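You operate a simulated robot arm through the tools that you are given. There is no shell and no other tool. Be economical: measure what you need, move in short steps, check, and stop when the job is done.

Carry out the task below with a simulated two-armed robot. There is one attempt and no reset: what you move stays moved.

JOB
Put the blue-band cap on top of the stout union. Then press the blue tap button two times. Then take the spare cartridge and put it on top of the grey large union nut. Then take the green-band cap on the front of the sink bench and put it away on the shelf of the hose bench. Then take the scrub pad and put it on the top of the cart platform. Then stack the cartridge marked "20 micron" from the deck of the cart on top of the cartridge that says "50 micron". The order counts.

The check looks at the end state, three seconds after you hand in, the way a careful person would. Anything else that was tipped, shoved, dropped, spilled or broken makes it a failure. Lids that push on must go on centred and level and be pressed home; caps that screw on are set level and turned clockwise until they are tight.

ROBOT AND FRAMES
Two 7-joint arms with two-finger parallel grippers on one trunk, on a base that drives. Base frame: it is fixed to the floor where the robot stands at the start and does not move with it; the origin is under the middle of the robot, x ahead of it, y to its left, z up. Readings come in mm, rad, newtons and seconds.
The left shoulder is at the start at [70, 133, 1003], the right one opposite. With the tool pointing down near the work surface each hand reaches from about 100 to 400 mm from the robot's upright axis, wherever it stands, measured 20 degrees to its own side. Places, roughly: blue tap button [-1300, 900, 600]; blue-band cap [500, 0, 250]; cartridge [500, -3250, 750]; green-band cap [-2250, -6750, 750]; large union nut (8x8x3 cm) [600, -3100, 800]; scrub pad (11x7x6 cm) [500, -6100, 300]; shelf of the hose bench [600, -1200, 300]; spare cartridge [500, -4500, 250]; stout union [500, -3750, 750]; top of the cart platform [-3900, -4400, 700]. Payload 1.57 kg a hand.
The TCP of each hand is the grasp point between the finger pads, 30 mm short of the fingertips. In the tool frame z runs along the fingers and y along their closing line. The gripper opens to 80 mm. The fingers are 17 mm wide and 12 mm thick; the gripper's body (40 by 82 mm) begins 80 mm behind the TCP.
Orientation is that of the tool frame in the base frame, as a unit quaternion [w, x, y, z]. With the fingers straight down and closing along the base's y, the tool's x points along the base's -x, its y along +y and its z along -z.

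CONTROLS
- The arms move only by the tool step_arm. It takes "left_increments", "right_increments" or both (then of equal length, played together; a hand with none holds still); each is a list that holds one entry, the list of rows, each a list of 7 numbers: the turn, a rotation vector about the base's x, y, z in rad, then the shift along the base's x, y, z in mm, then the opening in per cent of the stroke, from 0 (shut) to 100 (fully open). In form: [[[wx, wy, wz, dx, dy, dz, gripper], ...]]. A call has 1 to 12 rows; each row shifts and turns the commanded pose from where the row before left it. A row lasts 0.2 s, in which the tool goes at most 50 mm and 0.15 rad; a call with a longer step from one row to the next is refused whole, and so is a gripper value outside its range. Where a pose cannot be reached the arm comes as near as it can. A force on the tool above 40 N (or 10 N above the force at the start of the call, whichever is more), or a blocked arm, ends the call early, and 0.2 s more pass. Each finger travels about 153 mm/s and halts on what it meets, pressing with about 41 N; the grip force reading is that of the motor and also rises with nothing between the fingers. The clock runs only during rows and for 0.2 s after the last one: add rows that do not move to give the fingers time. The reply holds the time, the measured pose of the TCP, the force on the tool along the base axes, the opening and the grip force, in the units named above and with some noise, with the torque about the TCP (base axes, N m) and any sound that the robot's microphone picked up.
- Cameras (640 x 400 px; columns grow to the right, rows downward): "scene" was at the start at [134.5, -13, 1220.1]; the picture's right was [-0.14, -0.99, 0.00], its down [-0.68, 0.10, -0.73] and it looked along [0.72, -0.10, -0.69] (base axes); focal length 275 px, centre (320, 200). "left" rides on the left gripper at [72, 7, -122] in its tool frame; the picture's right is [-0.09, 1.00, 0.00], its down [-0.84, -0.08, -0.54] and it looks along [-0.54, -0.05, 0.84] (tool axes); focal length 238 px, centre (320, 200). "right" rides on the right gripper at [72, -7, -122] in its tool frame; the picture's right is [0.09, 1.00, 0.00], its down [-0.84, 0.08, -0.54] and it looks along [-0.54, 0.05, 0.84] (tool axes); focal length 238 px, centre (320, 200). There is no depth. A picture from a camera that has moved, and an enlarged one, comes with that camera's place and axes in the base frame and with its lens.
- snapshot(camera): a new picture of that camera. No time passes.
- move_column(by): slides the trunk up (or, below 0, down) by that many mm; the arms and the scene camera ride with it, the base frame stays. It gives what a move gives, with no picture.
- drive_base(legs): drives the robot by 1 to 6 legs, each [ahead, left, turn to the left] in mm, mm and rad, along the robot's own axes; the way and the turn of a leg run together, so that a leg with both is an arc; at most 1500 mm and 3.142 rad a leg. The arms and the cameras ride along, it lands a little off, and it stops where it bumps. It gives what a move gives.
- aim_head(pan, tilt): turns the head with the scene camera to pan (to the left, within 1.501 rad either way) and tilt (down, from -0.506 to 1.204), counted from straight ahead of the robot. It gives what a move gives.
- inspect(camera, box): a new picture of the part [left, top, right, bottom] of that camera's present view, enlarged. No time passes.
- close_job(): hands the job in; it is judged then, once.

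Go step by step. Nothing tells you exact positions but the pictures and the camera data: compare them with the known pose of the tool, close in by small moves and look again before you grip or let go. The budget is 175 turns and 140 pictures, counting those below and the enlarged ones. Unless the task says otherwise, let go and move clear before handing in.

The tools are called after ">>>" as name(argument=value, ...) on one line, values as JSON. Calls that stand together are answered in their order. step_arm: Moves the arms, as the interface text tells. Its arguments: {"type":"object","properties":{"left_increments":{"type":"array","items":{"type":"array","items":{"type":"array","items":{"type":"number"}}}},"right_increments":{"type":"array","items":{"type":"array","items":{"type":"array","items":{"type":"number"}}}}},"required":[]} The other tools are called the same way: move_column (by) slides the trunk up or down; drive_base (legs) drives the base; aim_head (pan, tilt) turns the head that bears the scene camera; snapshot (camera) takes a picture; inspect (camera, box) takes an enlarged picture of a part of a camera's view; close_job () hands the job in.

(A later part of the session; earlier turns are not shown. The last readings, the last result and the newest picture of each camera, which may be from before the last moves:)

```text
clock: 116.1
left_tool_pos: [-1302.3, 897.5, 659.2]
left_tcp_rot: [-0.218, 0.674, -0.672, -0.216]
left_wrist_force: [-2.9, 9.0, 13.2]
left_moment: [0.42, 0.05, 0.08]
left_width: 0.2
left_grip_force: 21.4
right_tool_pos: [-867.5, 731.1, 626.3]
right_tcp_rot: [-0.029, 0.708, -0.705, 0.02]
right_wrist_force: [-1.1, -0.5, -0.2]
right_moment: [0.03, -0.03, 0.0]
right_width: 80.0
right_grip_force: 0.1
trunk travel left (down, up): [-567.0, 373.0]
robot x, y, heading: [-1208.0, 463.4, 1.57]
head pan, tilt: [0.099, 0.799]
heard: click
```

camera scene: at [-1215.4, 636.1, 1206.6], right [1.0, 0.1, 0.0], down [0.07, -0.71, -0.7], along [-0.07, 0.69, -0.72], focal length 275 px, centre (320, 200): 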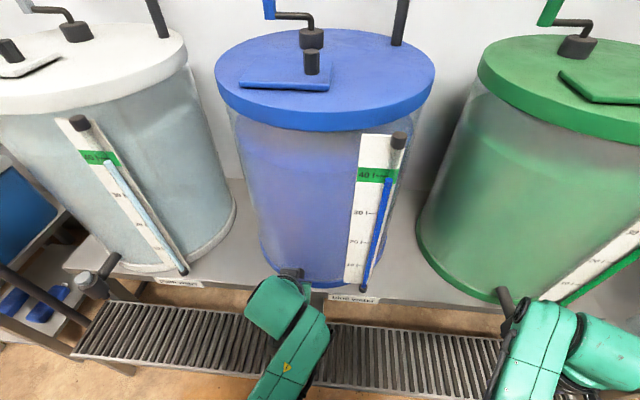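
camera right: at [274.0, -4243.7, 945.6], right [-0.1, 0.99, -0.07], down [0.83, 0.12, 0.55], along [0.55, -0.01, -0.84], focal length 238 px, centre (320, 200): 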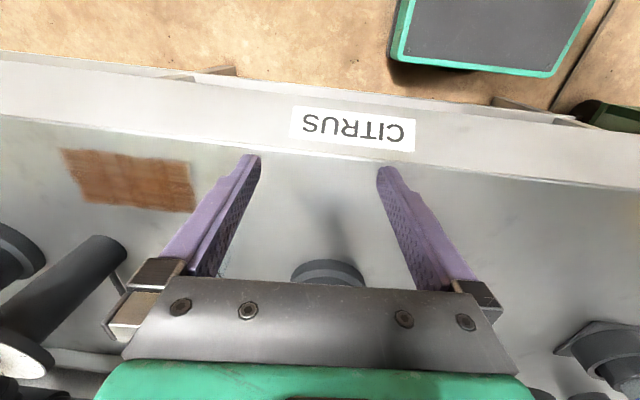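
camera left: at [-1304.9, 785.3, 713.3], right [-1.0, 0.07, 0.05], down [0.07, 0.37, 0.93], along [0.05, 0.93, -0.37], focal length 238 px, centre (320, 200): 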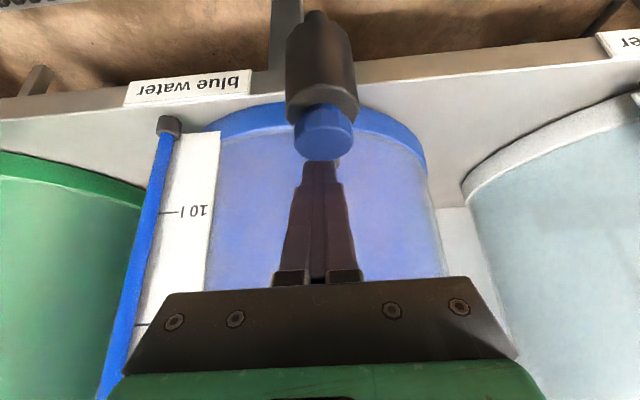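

Second click heard. I'll lift off, back away, turn to face the benches again and drive to the filter bench for the spare cartridge.

>>> step_arm(left_increments=[[[0, 0, 0, 0, 0, 15, 0], [0, 0, 0, 0, 0, 30, 0], [0, 0, 0, 0, 0, 30, 0], [0, 0, 0, 0, 0, 30, 30]]])

>>> drive_base(legs=[[-360, 0, 0], [0, 0, -1.57], [700, 0, 0]])

>>> drive_base(legs=[[0, -1500, 0], [0, -1500, 0], [0, -1400, 0]])

>>> move_column(by=-200)

>>> aim_head(pan=0, tilt=0.5)

>>> snapshot(camera="scene")

```text
clock: 117.3
left_tool_pos: [-1331.4, 890.6, 747.2]
left_tcp_rot: [0.165, -0.657, 0.692, 0.251]
left_wrist_force: [0.8, 0.4, 1.0]
left_moment: [0.01, 0.0, -0.02]
left_width: 24.1
left_grip_force: 0.0
right_tool_pos: [-867.4, 731.6, 624.9]
right_tcp_rot: [-0.029, 0.709, -0.704, 0.021]
right_wrist_force: [-0.1, -0.7, 0.8]
right_moment: [-0.03, -0.01, 0.01]
right_width: 79.9
right_grip_force: 0.1
trunk travel left (down, up): [-567.0, 373.0]
robot x, y, heading: [-1210.9, 457.1, 1.573]
head pan, tilt: [0.099, 0.799]
stopped in row 4 (left hand): the arm was blocked; the commanded pose is now the measured one
```

```text
clock: 126.9
left_tool_pos: [-69.1, 231.1, 746.3]
left_tcp_rot: [0.294, 0.021, 0.954, 0.061]
left_wrist_force: [0.2, 0.0, 0.3]
left_moment: [0.02, -0.02, -0.01]
left_width: 23.9
left_grip_force: 0.1
right_tool_pos: [-224.4, -233.0, 625.1]
right_tcp_rot: [0.007, -0.007, 0.999, -0.035]
right_wrist_force: [0.4, -0.5, -0.4]
right_moment: [0.0, -0.03, 0.05]
right_width: 80.4
right_grip_force: 0.1
trunk travel left (down, up): [-567.0, 373.0]
robot x, y, heading: [-494.5, 106.1, 0.01]
head pan, tilt: [0.099, 0.799]
```

```text
clock: 148.2
left_tool_pos: [31.0, -4190.6, 747.3]
left_tcp_rot: [0.292, -0.001, 0.954, 0.069]
left_wrist_force: [-0.4, 0.5, 0.0]
left_moment: [-0.03, 0.02, -0.03]
left_width: 23.9
left_grip_force: 0.1
right_tool_pos: [-102.5, -4661.9, 626.2]
right_tcp_rot: [0.007, -0.029, 0.999, -0.034]
right_wrist_force: [0.7, -0.5, -0.6]
right_moment: [0.0, 0.0, 0.0]
right_width: 79.9
right_grip_force: 0.1
trunk travel left (down, up): [-567.0, 373.0]
robot x, y, heading: [-390.4, -4334.4, 0.054]
head pan, tilt: [0.099, 0.799]
```

```text
clock: 150.3
left_tool_pos: [31.5, -4190.3, 547.6]
left_tcp_rot: [0.292, -0.001, 0.954, 0.069]
left_wrist_force: [0.1, -0.4, 0.4]
left_moment: [-0.02, -0.01, 0.01]
left_width: 24.2
left_grip_force: 0.1
right_tool_pos: [-102.9, -4661.9, 423.2]
right_tcp_rot: [0.007, -0.029, 0.999, -0.035]
right_wrist_force: [-0.4, -0.1, -1.0]
right_moment: [0.01, -0.02, 0.01]
right_width: 80.1
right_grip_force: 0.1
trunk travel left (down, up): [-367.0, 573.0]
robot x, y, heading: [-389.3, -4332.1, 0.052]
head pan, tilt: [0.099, 0.799]
```

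```text
clock: 151.1
left_tool_pos: [31.2, -4191.1, 546.2]
left_tcp_rot: [0.293, -0.001, 0.954, 0.068]
left_wrist_force: [-0.6, 0.1, -0.7]
left_moment: [0.0, 0.0, 0.01]
left_width: 23.8
left_grip_force: 0.0
right_tool_pos: [-102.3, -4661.5, 424.9]
right_tcp_rot: [0.007, -0.029, 0.999, -0.035]
right_wrist_force: [-0.1, 0.6, 0.6]
right_moment: [0.01, 0.0, 0.01]
right_width: 80.0
right_grip_force: 0.0
trunk travel left (down, up): [-367.0, 573.0]
robot x, y, heading: [-389.2, -4334.1, 0.054]
head pan, tilt: [0.0, 0.499]
```

```text
82 pictures are left
camera scene: at [-247.1, -4327.8, 1032.5], right [0.05, -1.0, 0.0], down [-0.48, -0.03, -0.88], along [0.88, 0.05, -0.48], focal length 275 px, centre (320, 200)
```

scene: 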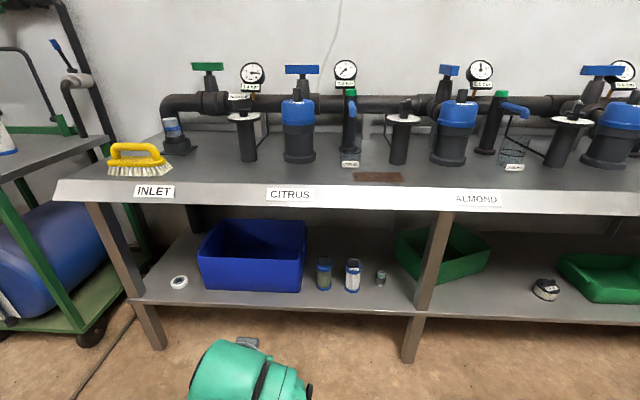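

>>> inspect(camera="scene", box=[290, 230, 450, 330])

```text
4.00 times, centred on (370, 280) of scene
camera zoom: at [-247.1, -4327.8, 1032.5], right [0.05, -1.0, 0.0], down [-0.48, -0.03, -0.88], along [0.88, 0.05, -0.48], focal length 1099 px, centre (120, -120)
```

zoom: 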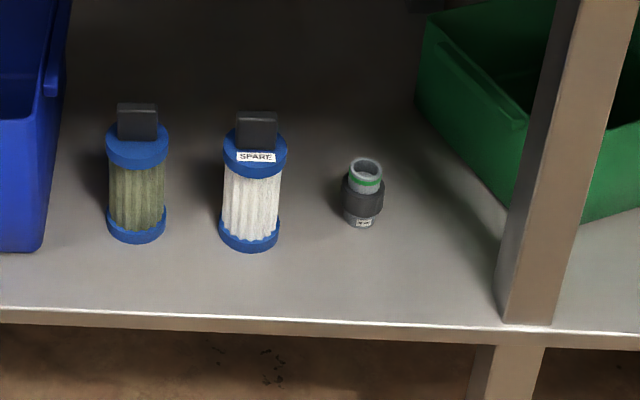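

The spare cartridge is the clean one with a "SPARE" label and a block handle. I'll straighten up, line up the hand sideways, fix its small roll, and lower the trunk to see under.

>>> drive_base(legs=[[0, 0, -0.054], [0, -190, 0]])

>>> step_arm(left_increments=[[[-0.131, -0.002, 0.011, 0, 0, 0, 100]]])

>>> move_column(by=-130)

>>> aim_head(pan=-0.1, tilt=0.6)

>>> snapshot(camera="scene")

>>> snapshot(camera="left")

```text
clock: 153.1
left_tool_pos: [38.0, -4403.7, 546.4]
left_tcp_rot: [0.294, 0.025, 0.954, 0.061]
left_wrist_force: [0.6, -0.2, -0.1]
left_moment: [0.01, 0.01, -0.01]
left_width: 24.1
left_grip_force: 0.0
right_tool_pos: [-121.6, -4866.1, 425.5]
right_tcp_rot: [0.006, -0.002, 0.999, -0.035]
right_wrist_force: [-0.2, 0.0, -0.2]
right_moment: [0.02, -0.01, 0.01]
right_width: 80.0
right_grip_force: 0.1
trunk travel left (down, up): [-367.0, 573.0]
robot x, y, heading: [-392.0, -4521.9, -0.005]
head pan, tilt: [0.0, 0.499]
```

```text
clock: 153.5
left_tool_pos: [37.8, -4396.5, 543.9]
left_tcp_rot: [0.297, 0.006, 0.955, 0.015]
left_wrist_force: [-0.1, 0.2, 0.7]
left_moment: [0.01, 0.04, -0.02]
left_width: 80.1
left_grip_force: 0.0
right_tool_pos: [-121.7, -4866.4, 425.3]
right_tcp_rot: [0.005, -0.002, 0.999, -0.035]
right_wrist_force: [0.1, 0.6, 0.1]
right_moment: [0.0, 0.0, 0.01]
right_width: 80.3
right_grip_force: 0.0
trunk travel left (down, up): [-367.0, 573.0]
robot x, y, heading: [-392.4, -4521.7, -0.007]
head pan, tilt: [0.0, 0.499]
```

```text
clock: 155.1
left_tool_pos: [37.1, -4396.3, 415.0]
left_tcp_rot: [0.297, 0.007, 0.955, 0.015]
left_wrist_force: [-0.1, 0.3, 0.5]
left_moment: [0.01, -0.01, -0.02]
left_width: 80.2
left_grip_force: 0.0
right_tool_pos: [-122.4, -4866.4, 295.1]
right_tcp_rot: [0.006, -0.002, 0.999, -0.035]
right_wrist_force: [0.8, 0.3, 0.1]
right_moment: [0.01, 0.02, 0.01]
right_width: 80.1
right_grip_force: 0.1
trunk travel left (down, up): [-237.0, 703.0]
robot x, y, heading: [-391.9, -4521.8, -0.005]
head pan, tilt: [0.0, 0.499]
```

```text
clock: 155.7
left_tool_pos: [37.7, -4395.7, 413.1]
left_tcp_rot: [0.296, 0.007, 0.955, 0.014]
left_wrist_force: [-0.4, 0.9, 0.5]
left_moment: [0.0, 0.01, -0.01]
left_width: 79.9
left_grip_force: 0.1
right_tool_pos: [-121.5, -4865.8, 293.9]
right_tcp_rot: [0.006, -0.001, 0.999, -0.036]
right_wrist_force: [-0.1, -0.1, -0.6]
right_moment: [-0.02, 0.0, 0.03]
right_width: 80.0
right_grip_force: 0.0
trunk travel left (down, up): [-237.0, 703.0]
robot x, y, heading: [-392.0, -4524.3, 0.002]
head pan, tilt: [-0.099, 0.6]
```

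```text
80 pictures are left
camera scene: at [-250.1, -4533.5, 893.5], right [-0.1, -0.99, 0.0], down [-0.56, 0.06, -0.83], along [0.82, -0.08, -0.56], focal length 275 px, centre (320, 200)
```

scene: 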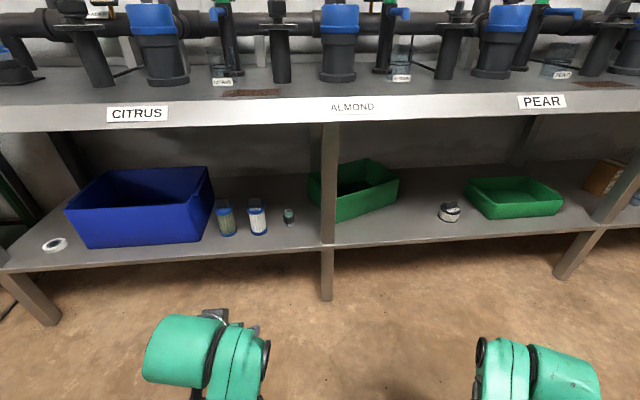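

```text
79 pictures are left
camera left: at [-92.4, -4391.5, 475.4], right [0.08, 0.99, 0.08], down [0.38, -0.11, 0.92], along [0.92, -0.04, -0.39], focal length 238 px, centre (320, 200)
```

left: 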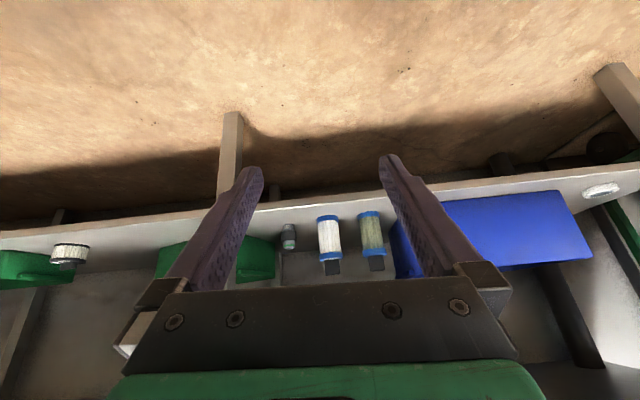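

I place the spare cartridge at about x 463–490, y -4400, with its base on the shelf at z≈281 and its handle top near z 410. I'll raise the hand and drive in closer.

>>> step_arm(left_increments=[[[-0.03, 0, 0, 0, -2, 30, 100], [0, 0, 0, 0, 0, 30, 100]]])

>>> drive_base(legs=[[330, 0, 0]])

>>> snapshot(camera="left")

>>> aim_head(pan=0.3, tilt=0.6)

>>> snapshot(camera="scene")

```text
clock: 156.5
left_tool_pos: [35.9, -4377.5, 462.7]
left_tcp_rot: [0.287, 0.009, 0.957, 0.048]
left_wrist_force: [0.2, -1.0, -0.3]
left_moment: [-0.01, 0.01, 0.01]
left_width: 79.7
left_grip_force: 0.1
right_tool_pos: [-121.6, -4865.5, 295.8]
right_tcp_rot: [0.006, -0.002, 0.999, -0.035]
right_wrist_force: [0.3, 0.6, -0.8]
right_moment: [-0.02, -0.03, 0.0]
right_width: 80.0
right_grip_force: 0.1
trunk travel left (down, up): [-237.0, 703.0]
robot x, y, heading: [-388.1, -4525.9, -0.005]
head pan, tilt: [-0.099, 0.6]
stopped in row 2 (left hand): the arm was blocked; the commanded pose is now the measured one
```

```text
clock: 158.7
left_tool_pos: [361.2, -4374.1, 462.6]
left_tcp_rot: [0.288, 0.006, 0.956, 0.048]
left_wrist_force: [0.3, -0.5, 0.4]
left_moment: [0.0, 0.0, -0.02]
left_width: 79.8
left_grip_force: 0.0
right_tool_pos: [207.2, -4863.9, 294.1]
right_tcp_rot: [0.007, -0.005, 0.999, -0.035]
right_wrist_force: [0.5, -0.1, -0.2]
right_moment: [0.03, 0.01, 0.01]
right_width: 80.0
right_grip_force: 0.0
trunk travel left (down, up): [-237.0, 703.0]
robot x, y, heading: [-61.1, -4525.4, 0.002]
head pan, tilt: [-0.099, 0.6]
```

```text
78 pictures are left
camera left: at [233.3, -4376.4, 526.6], right [0.06, 0.99, 0.14], down [0.4, -0.16, 0.9], along [0.91, 0.0, -0.41], focal length 238 px, centre (320, 200)
```

left: 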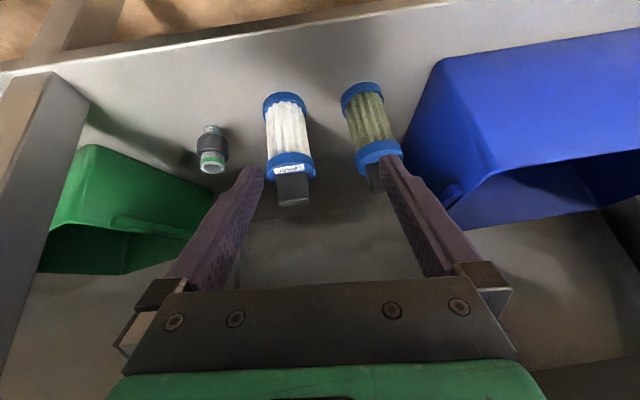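

```text
clock: 159.6
left_tool_pos: [361.1, -4375.0, 462.9]
left_tcp_rot: [0.288, 0.007, 0.957, 0.048]
left_wrist_force: [0.9, 0.7, -0.1]
left_moment: [0.01, 0.0, 0.03]
left_width: 80.1
left_grip_force: 0.1
right_tool_pos: [206.9, -4863.7, 295.5]
right_tcp_rot: [0.006, -0.005, 0.999, -0.035]
right_wrist_force: [-0.2, -0.4, -0.9]
right_moment: [-0.05, -0.03, -0.02]
right_width: 80.1
right_grip_force: 0.0
trunk travel left (down, up): [-237.0, 703.0]
robot x, y, heading: [-65.6, -4522.5, 0.005]
head pan, tilt: [0.3, 0.6]
```

```text
77 pictures are left
camera scene: at [73.4, -4497.5, 893.4], right [0.3, -0.95, 0.0], down [-0.54, -0.17, -0.83], along [0.79, 0.25, -0.56], focal length 275 px, centre (320, 200)
```

scene: 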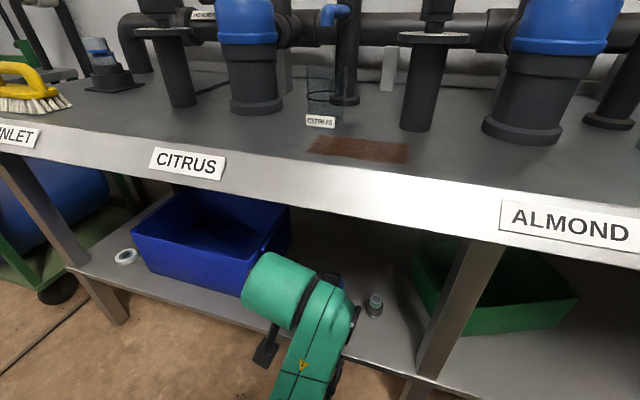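

The left arm nears a joint limit when the hand is high, so I'll raise the trunk and lower the arm instead. The handle is near [470, -4404, 395].

>>> move_column(by=90)

>>> step_arm(left_increments=[[[0, 0, 0, 0, -5, -30, 80], [-0.05, -0.008, -0.008, 0, -5, -30, 80], [-0.046, -0.008, -0.007, 0, -10, -30, 80]]])

>>> drive_base(legs=[[45, -10, -0.005]])

>>> snapshot(camera="left")

```text
clock: 160.8
left_tool_pos: [361.0, -4375.7, 553.5]
left_tcp_rot: [0.289, 0.007, 0.956, 0.048]
left_wrist_force: [0.5, 0.7, -0.6]
left_moment: [0.02, -0.01, 0.0]
left_width: 80.0
left_grip_force: 0.1
right_tool_pos: [207.0, -4863.9, 385.1]
right_tcp_rot: [0.006, -0.005, 0.999, -0.035]
right_wrist_force: [0.3, -0.3, 0.0]
right_moment: [-0.02, 0.03, -0.01]
right_width: 79.9
right_grip_force: 0.1
trunk travel left (down, up): [-327.0, 613.0]
robot x, y, heading: [-64.7, -4521.6, 0.003]
head pan, tilt: [0.3, 0.6]
```

```text
clock: 161.6
left_tool_pos: [361.8, -4396.9, 460.2]
left_tcp_rot: [0.296, -0.001, 0.955, -0.001]
left_wrist_force: [0.7, -0.5, 0.7]
left_moment: [-0.03, 0.03, 0.02]
left_width: 63.8
left_grip_force: 0.0
right_tool_pos: [207.3, -4863.7, 385.4]
right_tcp_rot: [0.007, -0.005, 0.999, -0.035]
right_wrist_force: [0.9, 0.0, 0.5]
right_moment: [-0.02, 0.02, -0.01]
right_width: 80.1
right_grip_force: 0.0
trunk travel left (down, up): [-327.0, 613.0]
robot x, y, heading: [-63.3, -4523.4, 0.005]
head pan, tilt: [0.3, 0.6]
```

```text
clock: 162.5
left_tool_pos: [406.9, -4406.1, 460.8]
left_tcp_rot: [0.295, 0.002, 0.955, -0.001]
left_wrist_force: [0.3, 0.4, 0.2]
left_moment: [0.0, 0.03, -0.02]
left_width: 64.0
left_grip_force: 0.0
right_tool_pos: [251.7, -4875.7, 384.6]
right_tcp_rot: [0.006, -0.003, 0.999, -0.035]
right_wrist_force: [0.4, 0.0, 0.3]
right_moment: [0.01, 0.02, 0.01]
right_width: 80.1
right_grip_force: 0.2
trunk travel left (down, up): [-327.0, 613.0]
robot x, y, heading: [-18.4, -4530.8, -0.004]
head pan, tilt: [0.3, 0.6]
```

```text
76 pictures are left
camera left: at [277.8, -4400.6, 522.3], right [0.08, 1.0, 0.05], down [0.38, -0.08, 0.92], along [0.92, -0.05, -0.39], focal length 238 px, centre (320, 200)
```

left: 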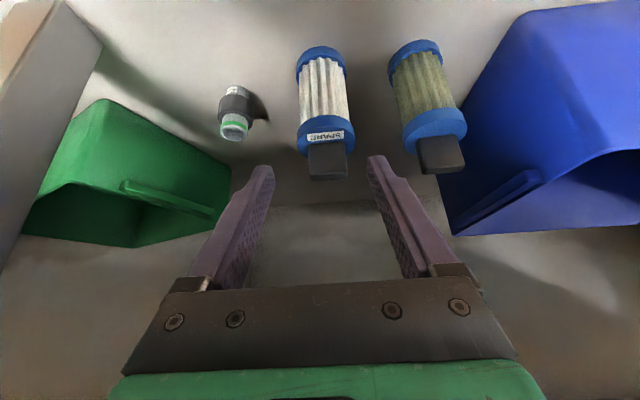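

The handle top is at about [476, -4403, 411] and the cap's top at z 386. I'll slide in along the tool axis and stop with the tips around the handle.

>>> step_arm(left_increments=[[[0, 0, 0, 28, 1, 0, 80], [0, 0, 0, 15, 1, -20, 80], [0, 0, 0, 9, 0, -13, 80]]])

>>> snapshot(camera="left")

```text
clock: 163.3
left_tool_pos: [457.9, -4407.5, 429.3]
left_tcp_rot: [0.296, 0.002, 0.955, -0.001]
left_wrist_force: [0.2, -0.4, -0.4]
left_moment: [0.02, -0.02, -0.02]
left_width: 64.1
left_grip_force: 0.0
right_tool_pos: [252.4, -4875.0, 384.7]
right_tcp_rot: [0.006, -0.002, 0.999, -0.034]
right_wrist_force: [0.0, -0.5, 0.4]
right_moment: [-0.01, 0.0, 0.01]
right_width: 80.2
right_grip_force: 0.1
trunk travel left (down, up): [-327.0, 613.0]
robot x, y, heading: [-18.4, -4530.6, -0.002]
head pan, tilt: [0.3, 0.6]
```

```text
75 pictures are left
camera left: at [329.2, -4399.6, 490.2], right [0.08, 1.0, 0.05], down [0.38, -0.08, 0.92], along [0.92, -0.05, -0.39], focal length 238 px, centre (320, 200)
```

left: 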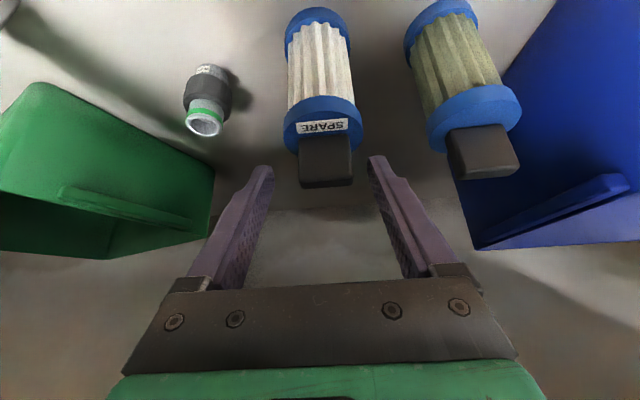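

The handle centre is at about [473, -4401.5, 399]. A small correction, then I'll close.

>>> step_arm(left_increments=[[[0, 0, 0, 1, 5.5, 0, 80], [0, 0, 0, 1, 0, -9, 80], [0, 0, 0, 0, 0, 0, 50], [0, 0, 0, 0, 0, 0, 30], [0, 0, 0, 0, 0, 0, 30]]])

>>> snapshot(camera="left")

```text
clock: 164.5
left_tool_pos: [460.5, -4401.0, 419.8]
left_tcp_rot: [0.296, 0.003, 0.955, -0.002]
left_wrist_force: [0.5, -0.5, 0.0]
left_moment: [0.0, 0.02, -0.04]
left_width: 33.1
left_grip_force: 41.3
right_tool_pos: [250.9, -4875.2, 384.8]
right_tcp_rot: [0.006, -0.003, 0.999, -0.034]
right_wrist_force: [0.0, 0.1, -0.3]
right_moment: [-0.01, 0.0, -0.05]
right_width: 80.0
right_grip_force: 0.0
trunk travel left (down, up): [-327.0, 613.0]
robot x, y, heading: [-16.8, -4534.5, -0.001]
head pan, tilt: [0.3, 0.6]
```

```text
74 pictures are left
camera left: at [331.4, -4393.2, 481.4], right [0.08, 1.0, 0.05], down [0.38, -0.08, 0.92], along [0.92, -0.05, -0.39], focal length 238 px, centre (320, 200)
```

left: 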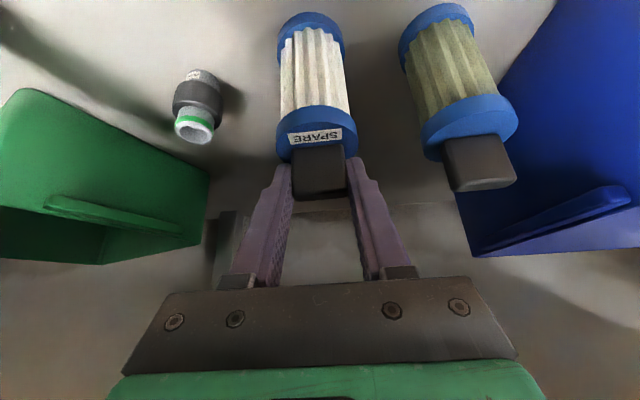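

>>> inspect(camera="left", box=[250, 90, 390, 220])

```text
3.08 times, centred on (320, 155) of left
camera zoom: at [331.4, -4393.2, 481.4], right [0.08, 1.0, 0.05], down [0.38, -0.08, 0.92], along [0.92, -0.05, -0.39], focal length 733 px, centre (320, 338)
```

zoom: 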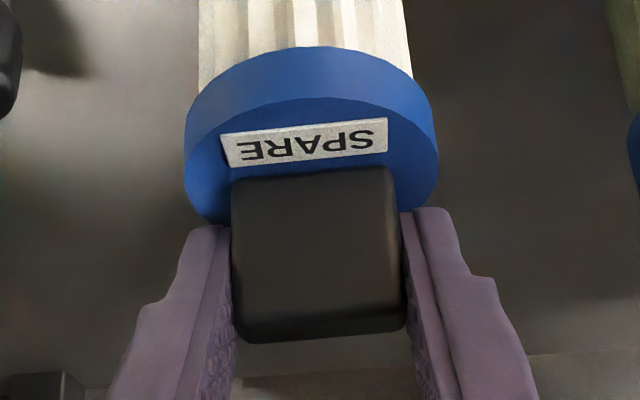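

Firm grip on the handle. I'll lift it with the trunk and back out.

>>> move_column(by=40)

>>> snapshot(camera="left")

>>> drive_base(legs=[[-450, 0, 0]])

```text
clock: 165.4
left_tool_pos: [461.2, -4399.9, 460.6]
left_tcp_rot: [0.296, 0.002, 0.955, -0.001]
left_wrist_force: [0.4, -1.1, -0.3]
left_moment: [0.01, 0.0, 0.0]
left_width: 33.5
left_grip_force: 41.0
right_tool_pos: [250.4, -4874.7, 424.0]
right_tcp_rot: [0.006, -0.002, 0.999, -0.035]
right_wrist_force: [0.3, 0.0, -0.3]
right_moment: [-0.02, 0.0, -0.02]
right_width: 79.9
right_grip_force: 0.1
trunk travel left (down, up): [-367.0, 573.0]
robot x, y, heading: [-19.6, -4534.3, -0.002]
head pan, tilt: [0.3, 0.6]
```

```text
72 pictures are left
camera left: at [331.5, -4393.2, 521.4], right [0.08, 1.0, 0.05], down [0.38, -0.08, 0.92], along [0.92, -0.05, -0.39], focal length 238 px, centre (320, 200)
```

left: 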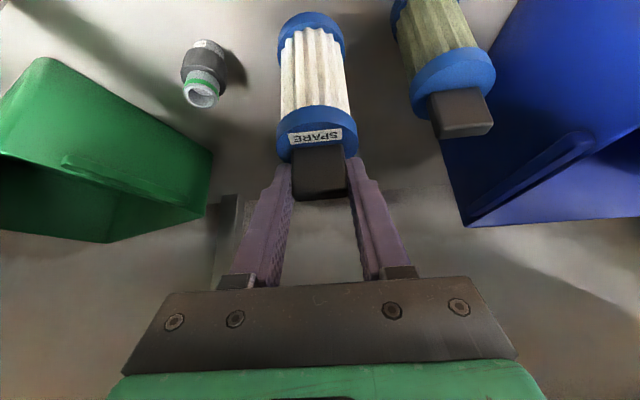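

```text
clock: 168.1
left_tool_pos: [15.1, -4401.2, 460.0]
left_tcp_rot: [0.295, 0.006, 0.955, -0.003]
left_wrist_force: [0.1, 0.2, 0.1]
left_moment: [0.0, 0.0, 0.02]
left_width: 33.6
left_grip_force: 41.1
right_tool_pos: [-198.6, -4874.6, 425.1]
right_tcp_rot: [0.007, 0.001, 0.999, -0.035]
right_wrist_force: [-0.6, -0.4, -0.5]
right_moment: [0.01, 0.01, 0.0]
right_width: 80.0
right_grip_force: 0.0
trunk travel left (down, up): [-367.0, 573.0]
robot x, y, heading: [-463.9, -4531.8, -0.005]
head pan, tilt: [0.3, 0.6]
```

The spare cartridge is held. The nut on the cart is at about [567, -3108], top z≈755, with the green cartridge standing in front of it. I'll raise the trunk and drive over there.

>>> move_column(by=400)

>>> move_column(by=70)

>>> drive_base(legs=[[0, 1293, 0.005], [250, 0, 0]])

>>> aim_head(pan=0.1, tilt=0.75)

>>> snapshot(camera="scene")

>>> snapshot(camera="left")

```text
clock: 171.9
left_tool_pos: [15.3, -4401.0, 859.3]
left_tcp_rot: [0.296, 0.005, 0.955, -0.002]
left_wrist_force: [-0.3, -0.1, -1.2]
left_moment: [0.01, 0.01, 0.0]
left_width: 33.2
left_grip_force: 40.7
right_tool_pos: [-197.8, -4873.3, 825.4]
right_tcp_rot: [0.007, 0.001, 0.999, -0.035]
right_wrist_force: [-0.5, 0.0, 1.1]
right_moment: [0.04, -0.03, -0.04]
right_width: 80.1
right_grip_force: 0.1
trunk travel left (down, up): [-767.0, 173.0]
robot x, y, heading: [-467.4, -4529.0, -0.006]
head pan, tilt: [0.3, 0.6]
```

```text
clock: 173.0
left_tool_pos: [16.1, -4401.7, 929.6]
left_tcp_rot: [0.296, 0.006, 0.955, -0.003]
left_wrist_force: [-0.1, 0.0, -0.2]
left_moment: [0.03, -0.01, 0.01]
left_width: 33.3
left_grip_force: 41.0
right_tool_pos: [-198.3, -4874.4, 893.6]
right_tcp_rot: [0.006, 0.002, 0.999, -0.035]
right_wrist_force: [-0.2, 0.2, -0.4]
right_moment: [0.0, 0.01, 0.05]
right_width: 79.9
right_grip_force: 0.0
trunk travel left (down, up): [-837.0, 103.0]
robot x, y, heading: [-463.2, -4533.0, -0.014]
head pan, tilt: [0.3, 0.6]
```

```text
clock: 180.9
left_tool_pos: [264.4, -3107.5, 929.9]
left_tcp_rot: [0.296, 0.0, 0.955, -0.001]
left_wrist_force: [0.4, 0.6, -0.7]
left_moment: [-0.01, 0.01, 0.0]
left_width: 33.2
left_grip_force: 40.9
right_tool_pos: [56.5, -3583.8, 895.1]
right_tcp_rot: [0.007, -0.005, 0.999, -0.036]
right_wrist_force: [-0.2, 0.2, -0.1]
right_moment: [0.02, -0.03, 0.0]
right_width: 80.0
right_grip_force: 0.1
trunk travel left (down, up): [-837.0, 103.0]
robot x, y, heading: [-210.8, -3237.7, 0.008]
head pan, tilt: [0.3, 0.6]
```

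```text
clock: 181.6
left_tool_pos: [266.0, -3107.7, 931.0]
left_tcp_rot: [0.296, 0.001, 0.955, -0.001]
left_wrist_force: [-0.7, 0.0, -0.7]
left_moment: [-0.01, -0.01, 0.0]
left_width: 33.2
left_grip_force: 40.6
right_tool_pos: [56.7, -3584.0, 894.5]
right_tcp_rot: [0.005, -0.005, 0.999, -0.034]
right_wrist_force: [-0.4, -0.5, -0.7]
right_moment: [0.01, -0.03, 0.0]
right_width: 80.2
right_grip_force: 0.0
trunk travel left (down, up): [-837.0, 103.0]
robot x, y, heading: [-213.2, -3242.4, 0.007]
head pan, tilt: [0.099, 0.75]
```

```text
71 pictures are left
camera scene: at [-77.1, -3234.6, 1480.5], right [0.1, -0.99, 0.0], down [-0.68, -0.07, -0.73], along [0.73, 0.08, -0.68], focal length 275 px, centre (320, 200)
```

scene: 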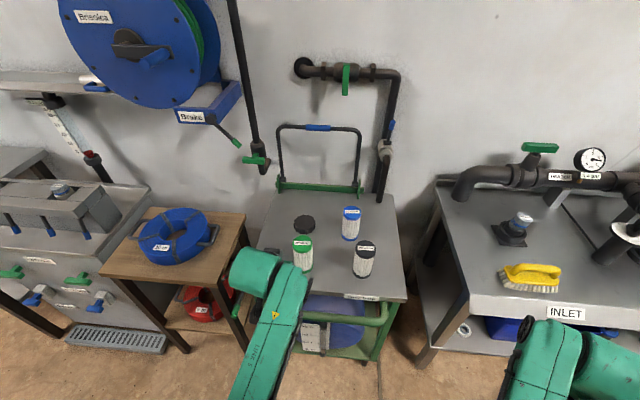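

```text
70 pictures are left
camera left: at [136.7, -3101.1, 991.2], right [0.08, 1.0, 0.05], down [0.38, -0.08, 0.92], along [0.92, -0.05, -0.39], focal length 238 px, centre (320, 200)
```

left: 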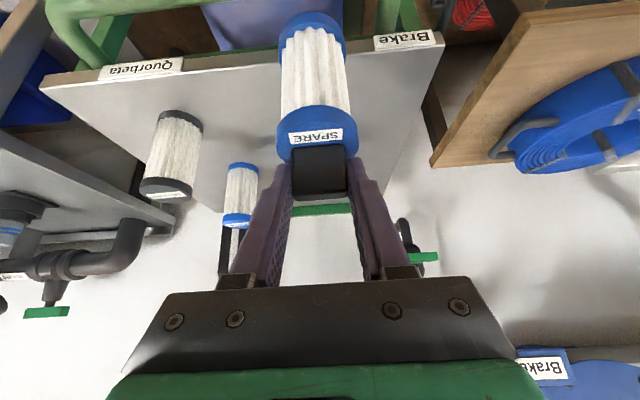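

The nut is confirmed at about [570, -3107, 755]. I'll raise the trunk so the held cartridge clears the green one, then drive ahead.

>>> move_column(by=100)

>>> drive_base(legs=[[225, 0, -0.007]])

>>> step_arm(left_increments=[[[0, 0, 0, 25, 0, 0, 30], [0, 0, 0, 25, 0, 0, 30]]])

>>> snapshot(camera="left")

>>> snapshot(camera="scene")

```text
clock: 182.9
left_tool_pos: [266.8, -3107.0, 1029.7]
left_tcp_rot: [0.295, 0.0, 0.955, 0.0]
left_wrist_force: [0.9, -0.4, -0.6]
left_moment: [0.02, 0.01, -0.03]
left_width: 33.0
left_grip_force: 41.4
right_tool_pos: [58.5, -3583.5, 995.0]
right_tcp_rot: [0.007, -0.005, 0.999, -0.035]
right_wrist_force: [-0.2, -0.9, -0.4]
right_moment: [0.0, -0.01, 0.01]
right_width: 80.0
right_grip_force: 0.1
trunk travel left (down, up): [-937.0, 3.0]
robot x, y, heading: [-212.0, -3243.3, 0.007]
head pan, tilt: [0.099, 0.75]
```

```text
clock: 184.7
left_tool_pos: [497.1, -3113.6, 1030.8]
left_tcp_rot: [0.297, 0.005, 0.955, -0.002]
left_wrist_force: [0.6, -0.1, 0.0]
left_moment: [0.02, 0.02, 0.0]
left_width: 33.2
left_grip_force: 40.7
right_tool_pos: [284.5, -3587.4, 996.7]
right_tcp_rot: [0.006, 0.001, 0.999, -0.035]
right_wrist_force: [0.3, 1.1, 0.3]
right_moment: [-0.02, 0.0, -0.01]
right_width: 79.8
right_grip_force: 0.1
trunk travel left (down, up): [-937.0, 3.0]
robot x, y, heading: [20.4, -3243.8, -0.01]
head pan, tilt: [0.099, 0.75]
```

```text
clock: 185.3
left_tool_pos: [550.8, -3114.5, 1029.6]
left_tcp_rot: [0.295, 0.005, 0.956, -0.002]
left_wrist_force: [0.8, -0.4, -1.0]
left_moment: [0.03, 0.01, -0.03]
left_width: 33.2
left_grip_force: 40.9
right_tool_pos: [287.2, -3586.5, 996.1]
right_tcp_rot: [0.005, 0.0, 0.999, -0.034]
right_wrist_force: [-0.2, -0.5, -0.7]
right_moment: [-0.03, 0.02, -0.03]
right_width: 79.9
right_grip_force: 0.1
trunk travel left (down, up): [-937.0, 3.0]
robot x, y, heading: [16.5, -3241.5, -0.006]
head pan, tilt: [0.099, 0.75]
```

```text
69 pictures are left
camera left: at [420.9, -3105.9, 1091.1], right [0.09, 0.99, 0.05], down [0.38, -0.08, 0.92], along [0.92, -0.06, -0.39], focal length 238 px, centre (320, 200)
```

left: 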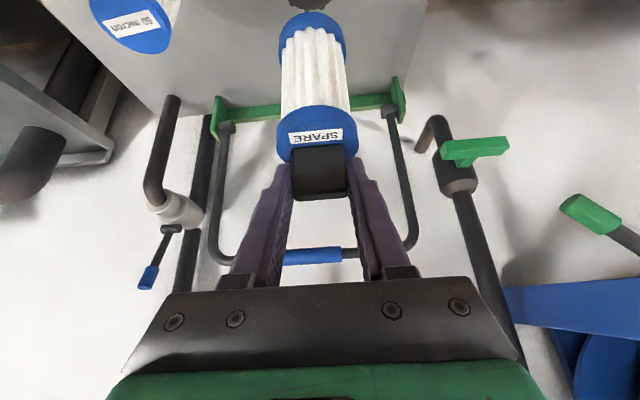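

```text
68 pictures are left
camera scene: at [155.8, -3236.4, 1580.5], right [0.09, -1.0, 0.0], down [-0.68, -0.06, -0.73], along [0.73, 0.07, -0.68], focal length 275 px, centre (320, 200)
```

scene: 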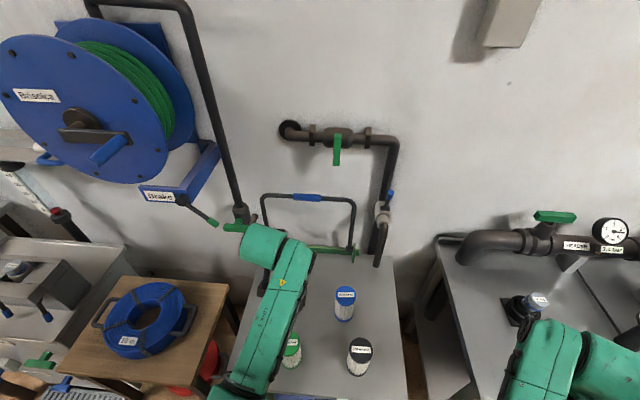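

The blue-topped cartridge reads "50 micron". I'll nudge the hand over the nut, lower 85 mm and look again.

>>> step_arm(left_increments=[[[0, 0, 0, 4, 5, 0, 30]]])

>>> move_column(by=-85)

>>> snapshot(camera="left")

>>> aim_head(pan=0.3, tilt=0.85)

>>> snapshot(camera="scene")

```text
clock: 185.7
left_tool_pos: [553.4, -3108.7, 1030.3]
left_tcp_rot: [0.296, 0.004, 0.955, -0.002]
left_wrist_force: [0.2, 0.5, -0.7]
left_moment: [0.0, -0.01, -0.01]
left_width: 32.9
left_grip_force: 41.2
right_tool_pos: [286.8, -3585.7, 995.3]
right_tcp_rot: [0.007, 0.0, 0.999, -0.035]
right_wrist_force: [-0.2, -0.4, -0.7]
right_moment: [-0.02, 0.0, -0.03]
right_width: 79.9
right_grip_force: 0.1
trunk travel left (down, up): [-937.0, 3.0]
robot x, y, heading: [20.2, -3244.4, -0.006]
head pan, tilt: [0.099, 0.75]
```

```text
clock: 186.9
left_tool_pos: [552.3, -3107.3, 945.9]
left_tcp_rot: [0.295, 0.005, 0.955, -0.002]
left_wrist_force: [-0.2, 0.7, -0.5]
left_moment: [-0.01, 0.0, 0.0]
left_width: 33.2
left_grip_force: 40.7
right_tool_pos: [287.4, -3586.5, 910.9]
right_tcp_rot: [0.007, 0.001, 0.999, -0.034]
right_wrist_force: [-0.2, -0.2, 0.0]
right_moment: [-0.01, -0.01, -0.02]
right_width: 80.0
right_grip_force: 0.0
trunk travel left (down, up): [-852.0, 88.0]
robot x, y, heading: [15.2, -3245.6, -0.01]
head pan, tilt: [0.099, 0.75]
```

```text
67 pictures are left
camera left: at [423.9, -3100.2, 1006.6], right [0.09, 0.99, 0.05], down [0.38, -0.08, 0.92], along [0.92, -0.06, -0.39], focal length 238 px, centre (320, 200)
```

left: 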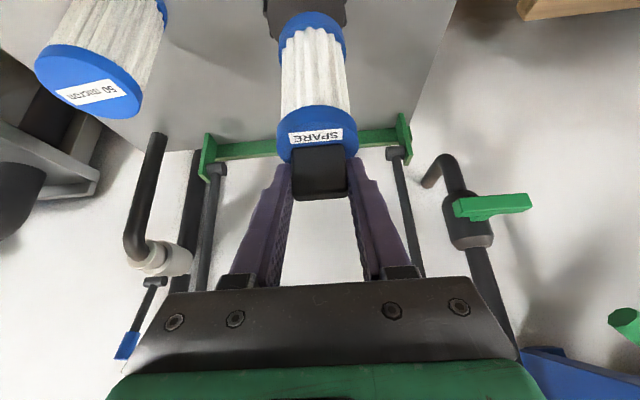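

```text
clock: 187.6
left_tool_pos: [552.0, -3107.5, 945.5]
left_tcp_rot: [0.296, 0.003, 0.955, -0.002]
left_wrist_force: [0.1, -0.4, -0.9]
left_moment: [-0.02, 0.01, -0.04]
left_width: 33.3
left_grip_force: 40.9
right_tool_pos: [287.7, -3586.8, 910.3]
right_tcp_rot: [0.006, 0.001, 0.999, -0.035]
right_wrist_force: [0.1, 0.2, 0.8]
right_moment: [0.0, 0.01, 0.02]
right_width: 80.1
right_grip_force: 0.0
trunk travel left (down, up): [-852.0, 88.0]
robot x, y, heading: [22.2, -3245.3, -0.011]
head pan, tilt: [0.3, 0.85]
```

```text
66 pictures are left
camera scene: at [147.2, -3221.4, 1487.6], right [0.29, -0.96, 0.0], down [-0.72, -0.22, -0.66], along [0.63, 0.19, -0.75], focal length 275 px, centre (320, 200)
```

scene: 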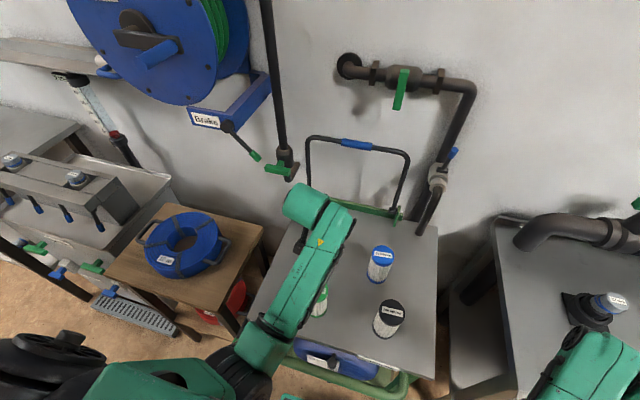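

>>> inspect(camera="left", box=[240, 0, 380, 90])

```text
4.44 times, centred on (310, 45) of left
camera zoom: at [423.9, -3100.2, 1006.6], right [0.09, 0.99, 0.05], down [0.38, -0.08, 0.92], along [0.92, -0.06, -0.39], focal length 1059 px, centre (364, 889)
```

zoom: 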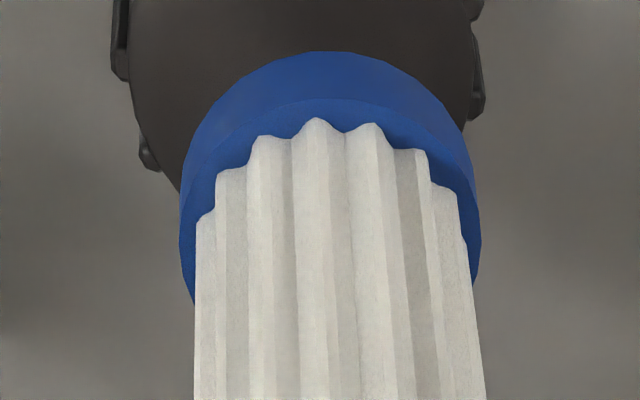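

By that view the nut's centre is about [567, -3111] and the cartridge's about [564, -3109]. I'll nudge it and lower most of the way.

>>> step_arm(left_increments=[[[0, 0, 0, 3, -2, 0, 30]]])

>>> move_column(by=-38)

>>> inspect(camera="left", box=[220, 0, 420, 120])

```text
clock: 188.0
left_tool_pos: [555.8, -3110.9, 945.7]
left_tcp_rot: [0.296, 0.005, 0.955, -0.002]
left_wrist_force: [-0.4, -0.5, -0.5]
left_moment: [0.0, 0.01, -0.01]
left_width: 33.3
left_grip_force: 40.6
right_tool_pos: [287.9, -3585.9, 909.8]
right_tcp_rot: [0.005, 0.001, 0.999, -0.034]
right_wrist_force: [0.2, -0.6, 0.1]
right_moment: [0.0, 0.0, 0.03]
right_width: 80.0
right_grip_force: 0.1
trunk travel left (down, up): [-852.0, 88.0]
robot x, y, heading: [20.7, -3245.2, -0.005]
head pan, tilt: [0.3, 0.85]
```

```text
clock: 188.8
left_tool_pos: [555.5, -3109.7, 908.5]
left_tcp_rot: [0.296, 0.004, 0.955, -0.002]
left_wrist_force: [-0.6, 0.2, 0.0]
left_moment: [0.0, 0.0, 0.0]
left_width: 33.2
left_grip_force: 41.2
right_tool_pos: [285.3, -3586.6, 871.7]
right_tcp_rot: [0.005, 0.0, 0.999, -0.036]
right_wrist_force: [0.2, -0.2, -0.1]
right_moment: [0.02, 0.0, -0.03]
right_width: 80.0
right_grip_force: 0.2
trunk travel left (down, up): [-814.0, 126.0]
robot x, y, heading: [20.3, -3241.6, -0.007]
head pan, tilt: [0.3, 0.85]
```

```text
3.20 times, centred on (320, 60) of left
camera zoom: at [426.8, -3102.2, 969.2], right [0.09, 0.99, 0.05], down [0.38, -0.08, 0.92], along [0.92, -0.06, -0.39], focal length 763 px, centre (320, 648)
```

zoom: 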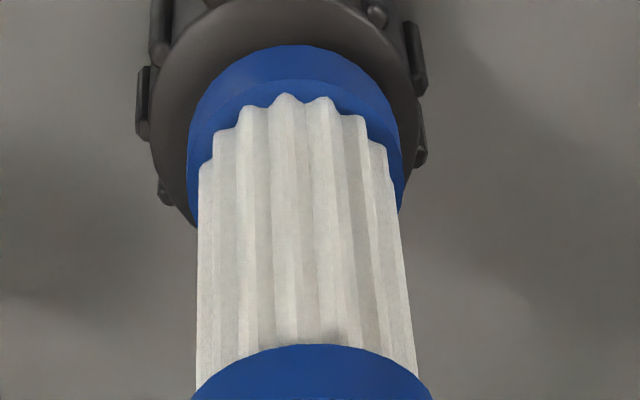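

Close to centred; I'll correct by about -3 in y and +2 in x, then lower in small steps until contact.

>>> step_arm(left_increments=[[[0, 0, 0, 2, -3, -4, 30], [0, 0, 0, 0, 0, -3, 30], [0, 0, 0, 0, 0, -3, 30], [0, 0, 0, 0, 0, -2, 30]]])

>>> inspect(camera="left", box=[220, 0, 420, 120])

```text
clock: 189.8
left_tool_pos: [558.5, -3113.0, 900.3]
left_tcp_rot: [0.299, 0.005, 0.954, -0.001]
left_wrist_force: [-0.3, -0.3, 14.5]
left_moment: [0.02, 0.13, 0.0]
left_width: 33.4
left_grip_force: 41.5
right_tool_pos: [285.1, -3585.9, 873.4]
right_tcp_rot: [0.007, 0.0, 0.999, -0.035]
right_wrist_force: [0.1, 0.0, -0.5]
right_moment: [0.01, 0.04, -0.04]
right_width: 79.9
right_grip_force: 0.0
trunk travel left (down, up): [-814.0, 126.0]
robot x, y, heading: [20.4, -3244.2, -0.007]
head pan, tilt: [0.3, 0.85]
```

```text
3.20 times, centred on (320, 60) of left
camera zoom: at [427.9, -3105.5, 959.9], right [0.09, 0.99, 0.05], down [0.38, -0.08, 0.92], along [0.92, -0.06, -0.38], focal length 763 px, centre (320, 648)
```

zoom: 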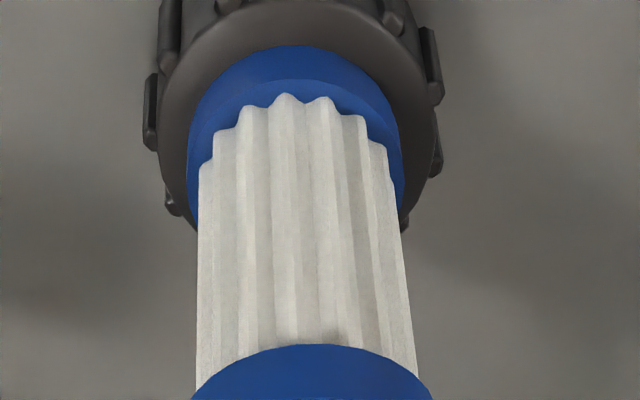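

It touched down with about 14 N and looks well centred. I'll relieve the pressure, open, and retreat along the tool axis.

>>> step_arm(left_increments=[[[0, 0, 0, 0, 0, 2, 30], [0, 0, 0, 0, 0, 0, 60], [0, 0, 0, 0, 0, 0, 75], [0, 0, 0, -10, 0, 15, 75], [0, 0, 0, -14, 0, 21, 75], [0, 0, 0, -14, 0, 21, 75]]])

>>> snapshot(camera="left")

```text
clock: 191.2
left_tool_pos: [521.3, -3110.4, 957.2]
left_tcp_rot: [0.297, 0.004, 0.955, 0.002]
left_wrist_force: [0.3, 0.0, 0.5]
left_moment: [-0.01, 0.01, 0.02]
left_width: 60.2
left_grip_force: 0.1
right_tool_pos: [285.9, -3585.7, 871.8]
right_tcp_rot: [0.006, 0.0, 0.999, -0.035]
right_wrist_force: [-0.3, -0.5, 0.2]
right_moment: [0.0, 0.03, 0.0]
right_width: 79.9
right_grip_force: 0.0
trunk travel left (down, up): [-814.0, 126.0]
robot x, y, heading: [17.2, -3241.3, -0.006]
head pan, tilt: [0.3, 0.85]
```

```text
62 pictures are left
camera left: at [391.6, -3102.7, 1017.8], right [0.08, 0.99, 0.06], down [0.38, -0.09, 0.92], along [0.92, -0.05, -0.39], focal length 238 px, centre (320, 200)
```

left: 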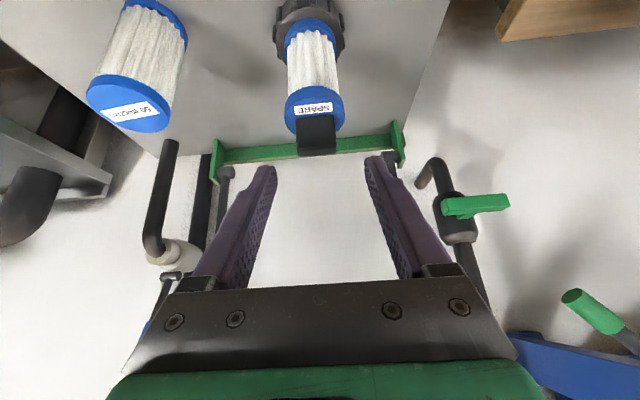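

The spare cartridge stands on the nut. Next is the green-band cap at the sink bench, so I'll back away, turn to face -y and look around.

>>> drive_base(legs=[[-700, 0, 0], [0, 0, -1.57]])

>>> aim_head(pan=0, tilt=0.3)

>>> snapshot(camera="scene")

>>> aim_head(pan=-0.8, tilt=0.3)

>>> snapshot(camera="scene")

```text
clock: 198.9
left_tool_pos: [-544.9, -3742.0, 956.0]
left_tcp_rot: [0.21, 0.68, 0.671, -0.208]
left_wrist_force: [-0.7, 0.3, 1.0]
left_moment: [0.01, 0.03, -0.03]
left_width: 59.9
left_grip_force: 0.0
right_tool_pos: [-1019.3, -3507.8, 872.0]
right_tcp_rot: [-0.02, 0.708, 0.705, -0.028]
right_wrist_force: [0.8, -0.3, 0.1]
right_moment: [-0.01, 0.02, -0.01]
right_width: 80.1
right_grip_force: 0.1
trunk travel left (down, up): [-814.0, 126.0]
robot x, y, heading: [-676.5, -3237.3, -1.579]
head pan, tilt: [0.3, 0.85]
```

```text
clock: 199.9
left_tool_pos: [-545.2, -3741.5, 955.3]
left_tcp_rot: [0.211, 0.68, 0.67, -0.207]
left_wrist_force: [0.3, -0.7, 0.7]
left_moment: [-0.03, 0.03, -0.02]
left_width: 59.7
left_grip_force: 0.0
right_tool_pos: [-1020.5, -3506.3, 871.2]
right_tcp_rot: [-0.02, 0.708, 0.706, -0.028]
right_wrist_force: [0.0, 0.5, 0.6]
right_moment: [0.02, 0.01, 0.0]
right_width: 79.6
right_grip_force: 0.1
trunk travel left (down, up): [-814.0, 126.0]
robot x, y, heading: [-674.0, -3238.4, -1.579]
head pan, tilt: [0.0, 0.3]
```

```text
61 pictures are left
camera scene: at [-674.4, -3385.3, 1497.8], right [-1.0, 0.01, 0.0], down [0.0, 0.3, -0.95], along [-0.01, -0.95, -0.3], focal length 275 px, centre (320, 200)
```

scene: 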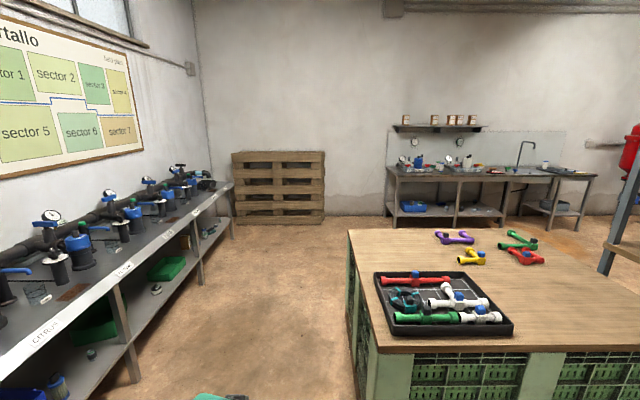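

```text
clock: 201.0
left_tool_pos: [-544.3, -3742.3, 954.5]
left_tcp_rot: [0.211, 0.68, 0.671, -0.207]
left_wrist_force: [-0.9, 0.3, 0.5]
left_moment: [-0.01, 0.0, -0.01]
left_width: 59.7
left_grip_force: 0.0
right_tool_pos: [-1019.4, -3506.7, 872.1]
right_tcp_rot: [-0.021, 0.708, 0.706, -0.028]
right_wrist_force: [-0.3, 0.1, -0.5]
right_moment: [-0.03, 0.01, 0.02]
right_width: 79.9
right_grip_force: 0.0
trunk travel left (down, up): [-814.0, 126.0]
robot x, y, heading: [-675.8, -3244.0, -1.583]
head pan, tilt: [-0.799, 0.3]
```

```text
60 pictures are left
camera scene: at [-741.1, -3356.6, 1497.9], right [-0.69, 0.72, 0.0], down [0.21, 0.2, -0.96], along [-0.69, -0.66, -0.3], focal length 275 px, centre (320, 200)
```

scene: 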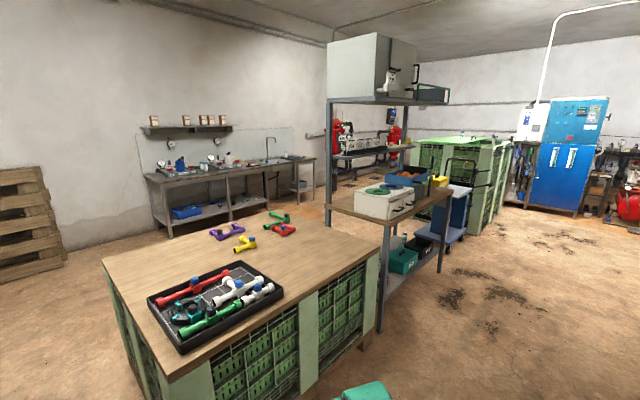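

An island table blocks the direct way, and the sink bench is along the far wall. I'll take the aisle by the filter bench and then go across beyond the island.

>>> drive_base(legs=[[0, 430, 0.009], [1250, 0, 0], [1250, 0, 0]])

>>> drive_base(legs=[[0, -1000, 0], [0, -900, 0]])

>>> aim_head(pan=0, tilt=0.55)

>>> snapshot(camera="scene")

```text
clock: 215.4
left_tool_pos: [-45.2, -6231.8, 955.8]
left_tcp_rot: [0.214, 0.672, 0.679, -0.205]
left_wrist_force: [0.9, 0.3, 0.7]
left_moment: [-0.03, -0.01, -0.02]
left_width: 60.2
left_grip_force: 0.1
right_tool_pos: [-525.6, -6008.1, 872.0]
right_tcp_rot: [-0.02, 0.698, 0.715, -0.029]
right_wrist_force: [0.5, -0.1, 0.0]
right_moment: [0.0, 0.04, -0.01]
right_width: 80.1
right_grip_force: 0.1
trunk travel left (down, up): [-814.0, 126.0]
robot x, y, heading: [-187.5, -5732.7, -1.556]
head pan, tilt: [-0.799, 0.3]
```

```text
clock: 224.9
left_tool_pos: [-1922.7, -6271.0, 956.1]
left_tcp_rot: [0.213, 0.672, 0.679, -0.205]
left_wrist_force: [-0.2, 0.2, 0.2]
left_moment: [0.05, 0.01, 0.01]
left_width: 60.1
left_grip_force: 0.1
right_tool_pos: [-2403.2, -6048.1, 871.9]
right_tcp_rot: [-0.02, 0.699, 0.714, -0.03]
right_wrist_force: [-0.3, -0.1, 0.1]
right_moment: [0.04, -0.03, 0.0]
right_width: 80.0
right_grip_force: 0.0
trunk travel left (down, up): [-814.0, 126.0]
robot x, y, heading: [-2066.2, -5773.6, -1.56]
head pan, tilt: [-0.799, 0.3]
```

```text
clock: 226.0
left_tool_pos: [-1920.2, -6270.7, 955.5]
left_tcp_rot: [0.214, 0.672, 0.679, -0.205]
left_wrist_force: [-0.6, -0.2, 0.4]
left_moment: [-0.03, 0.01, 0.01]
left_width: 59.8
left_grip_force: 0.1
right_tool_pos: [-2402.2, -6047.4, 872.3]
right_tcp_rot: [-0.019, 0.699, 0.714, -0.029]
right_wrist_force: [0.2, 0.2, 0.3]
right_moment: [-0.02, -0.01, 0.01]
right_width: 80.0
right_grip_force: 0.1
trunk travel left (down, up): [-814.0, 126.0]
robot x, y, heading: [-2063.2, -5774.9, -1.559]
head pan, tilt: [0.0, 0.55]
```

```text
59 pictures are left
camera scene: at [-2059.9, -5914.3, 1475.0], right [-1.0, -0.01, 0.0], down [-0.01, 0.52, -0.85], along [0.01, -0.85, -0.52], focal length 275 px, centre (320, 200)
```

scene: 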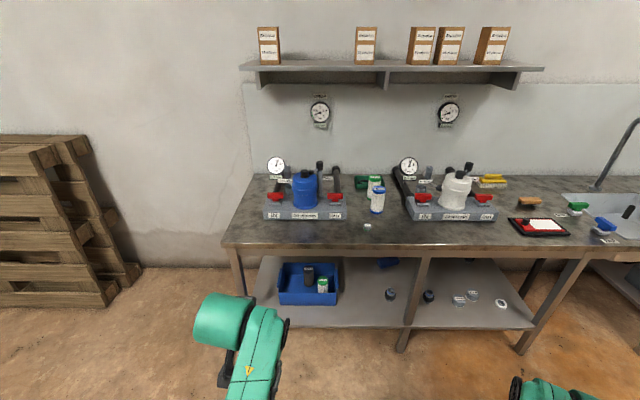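

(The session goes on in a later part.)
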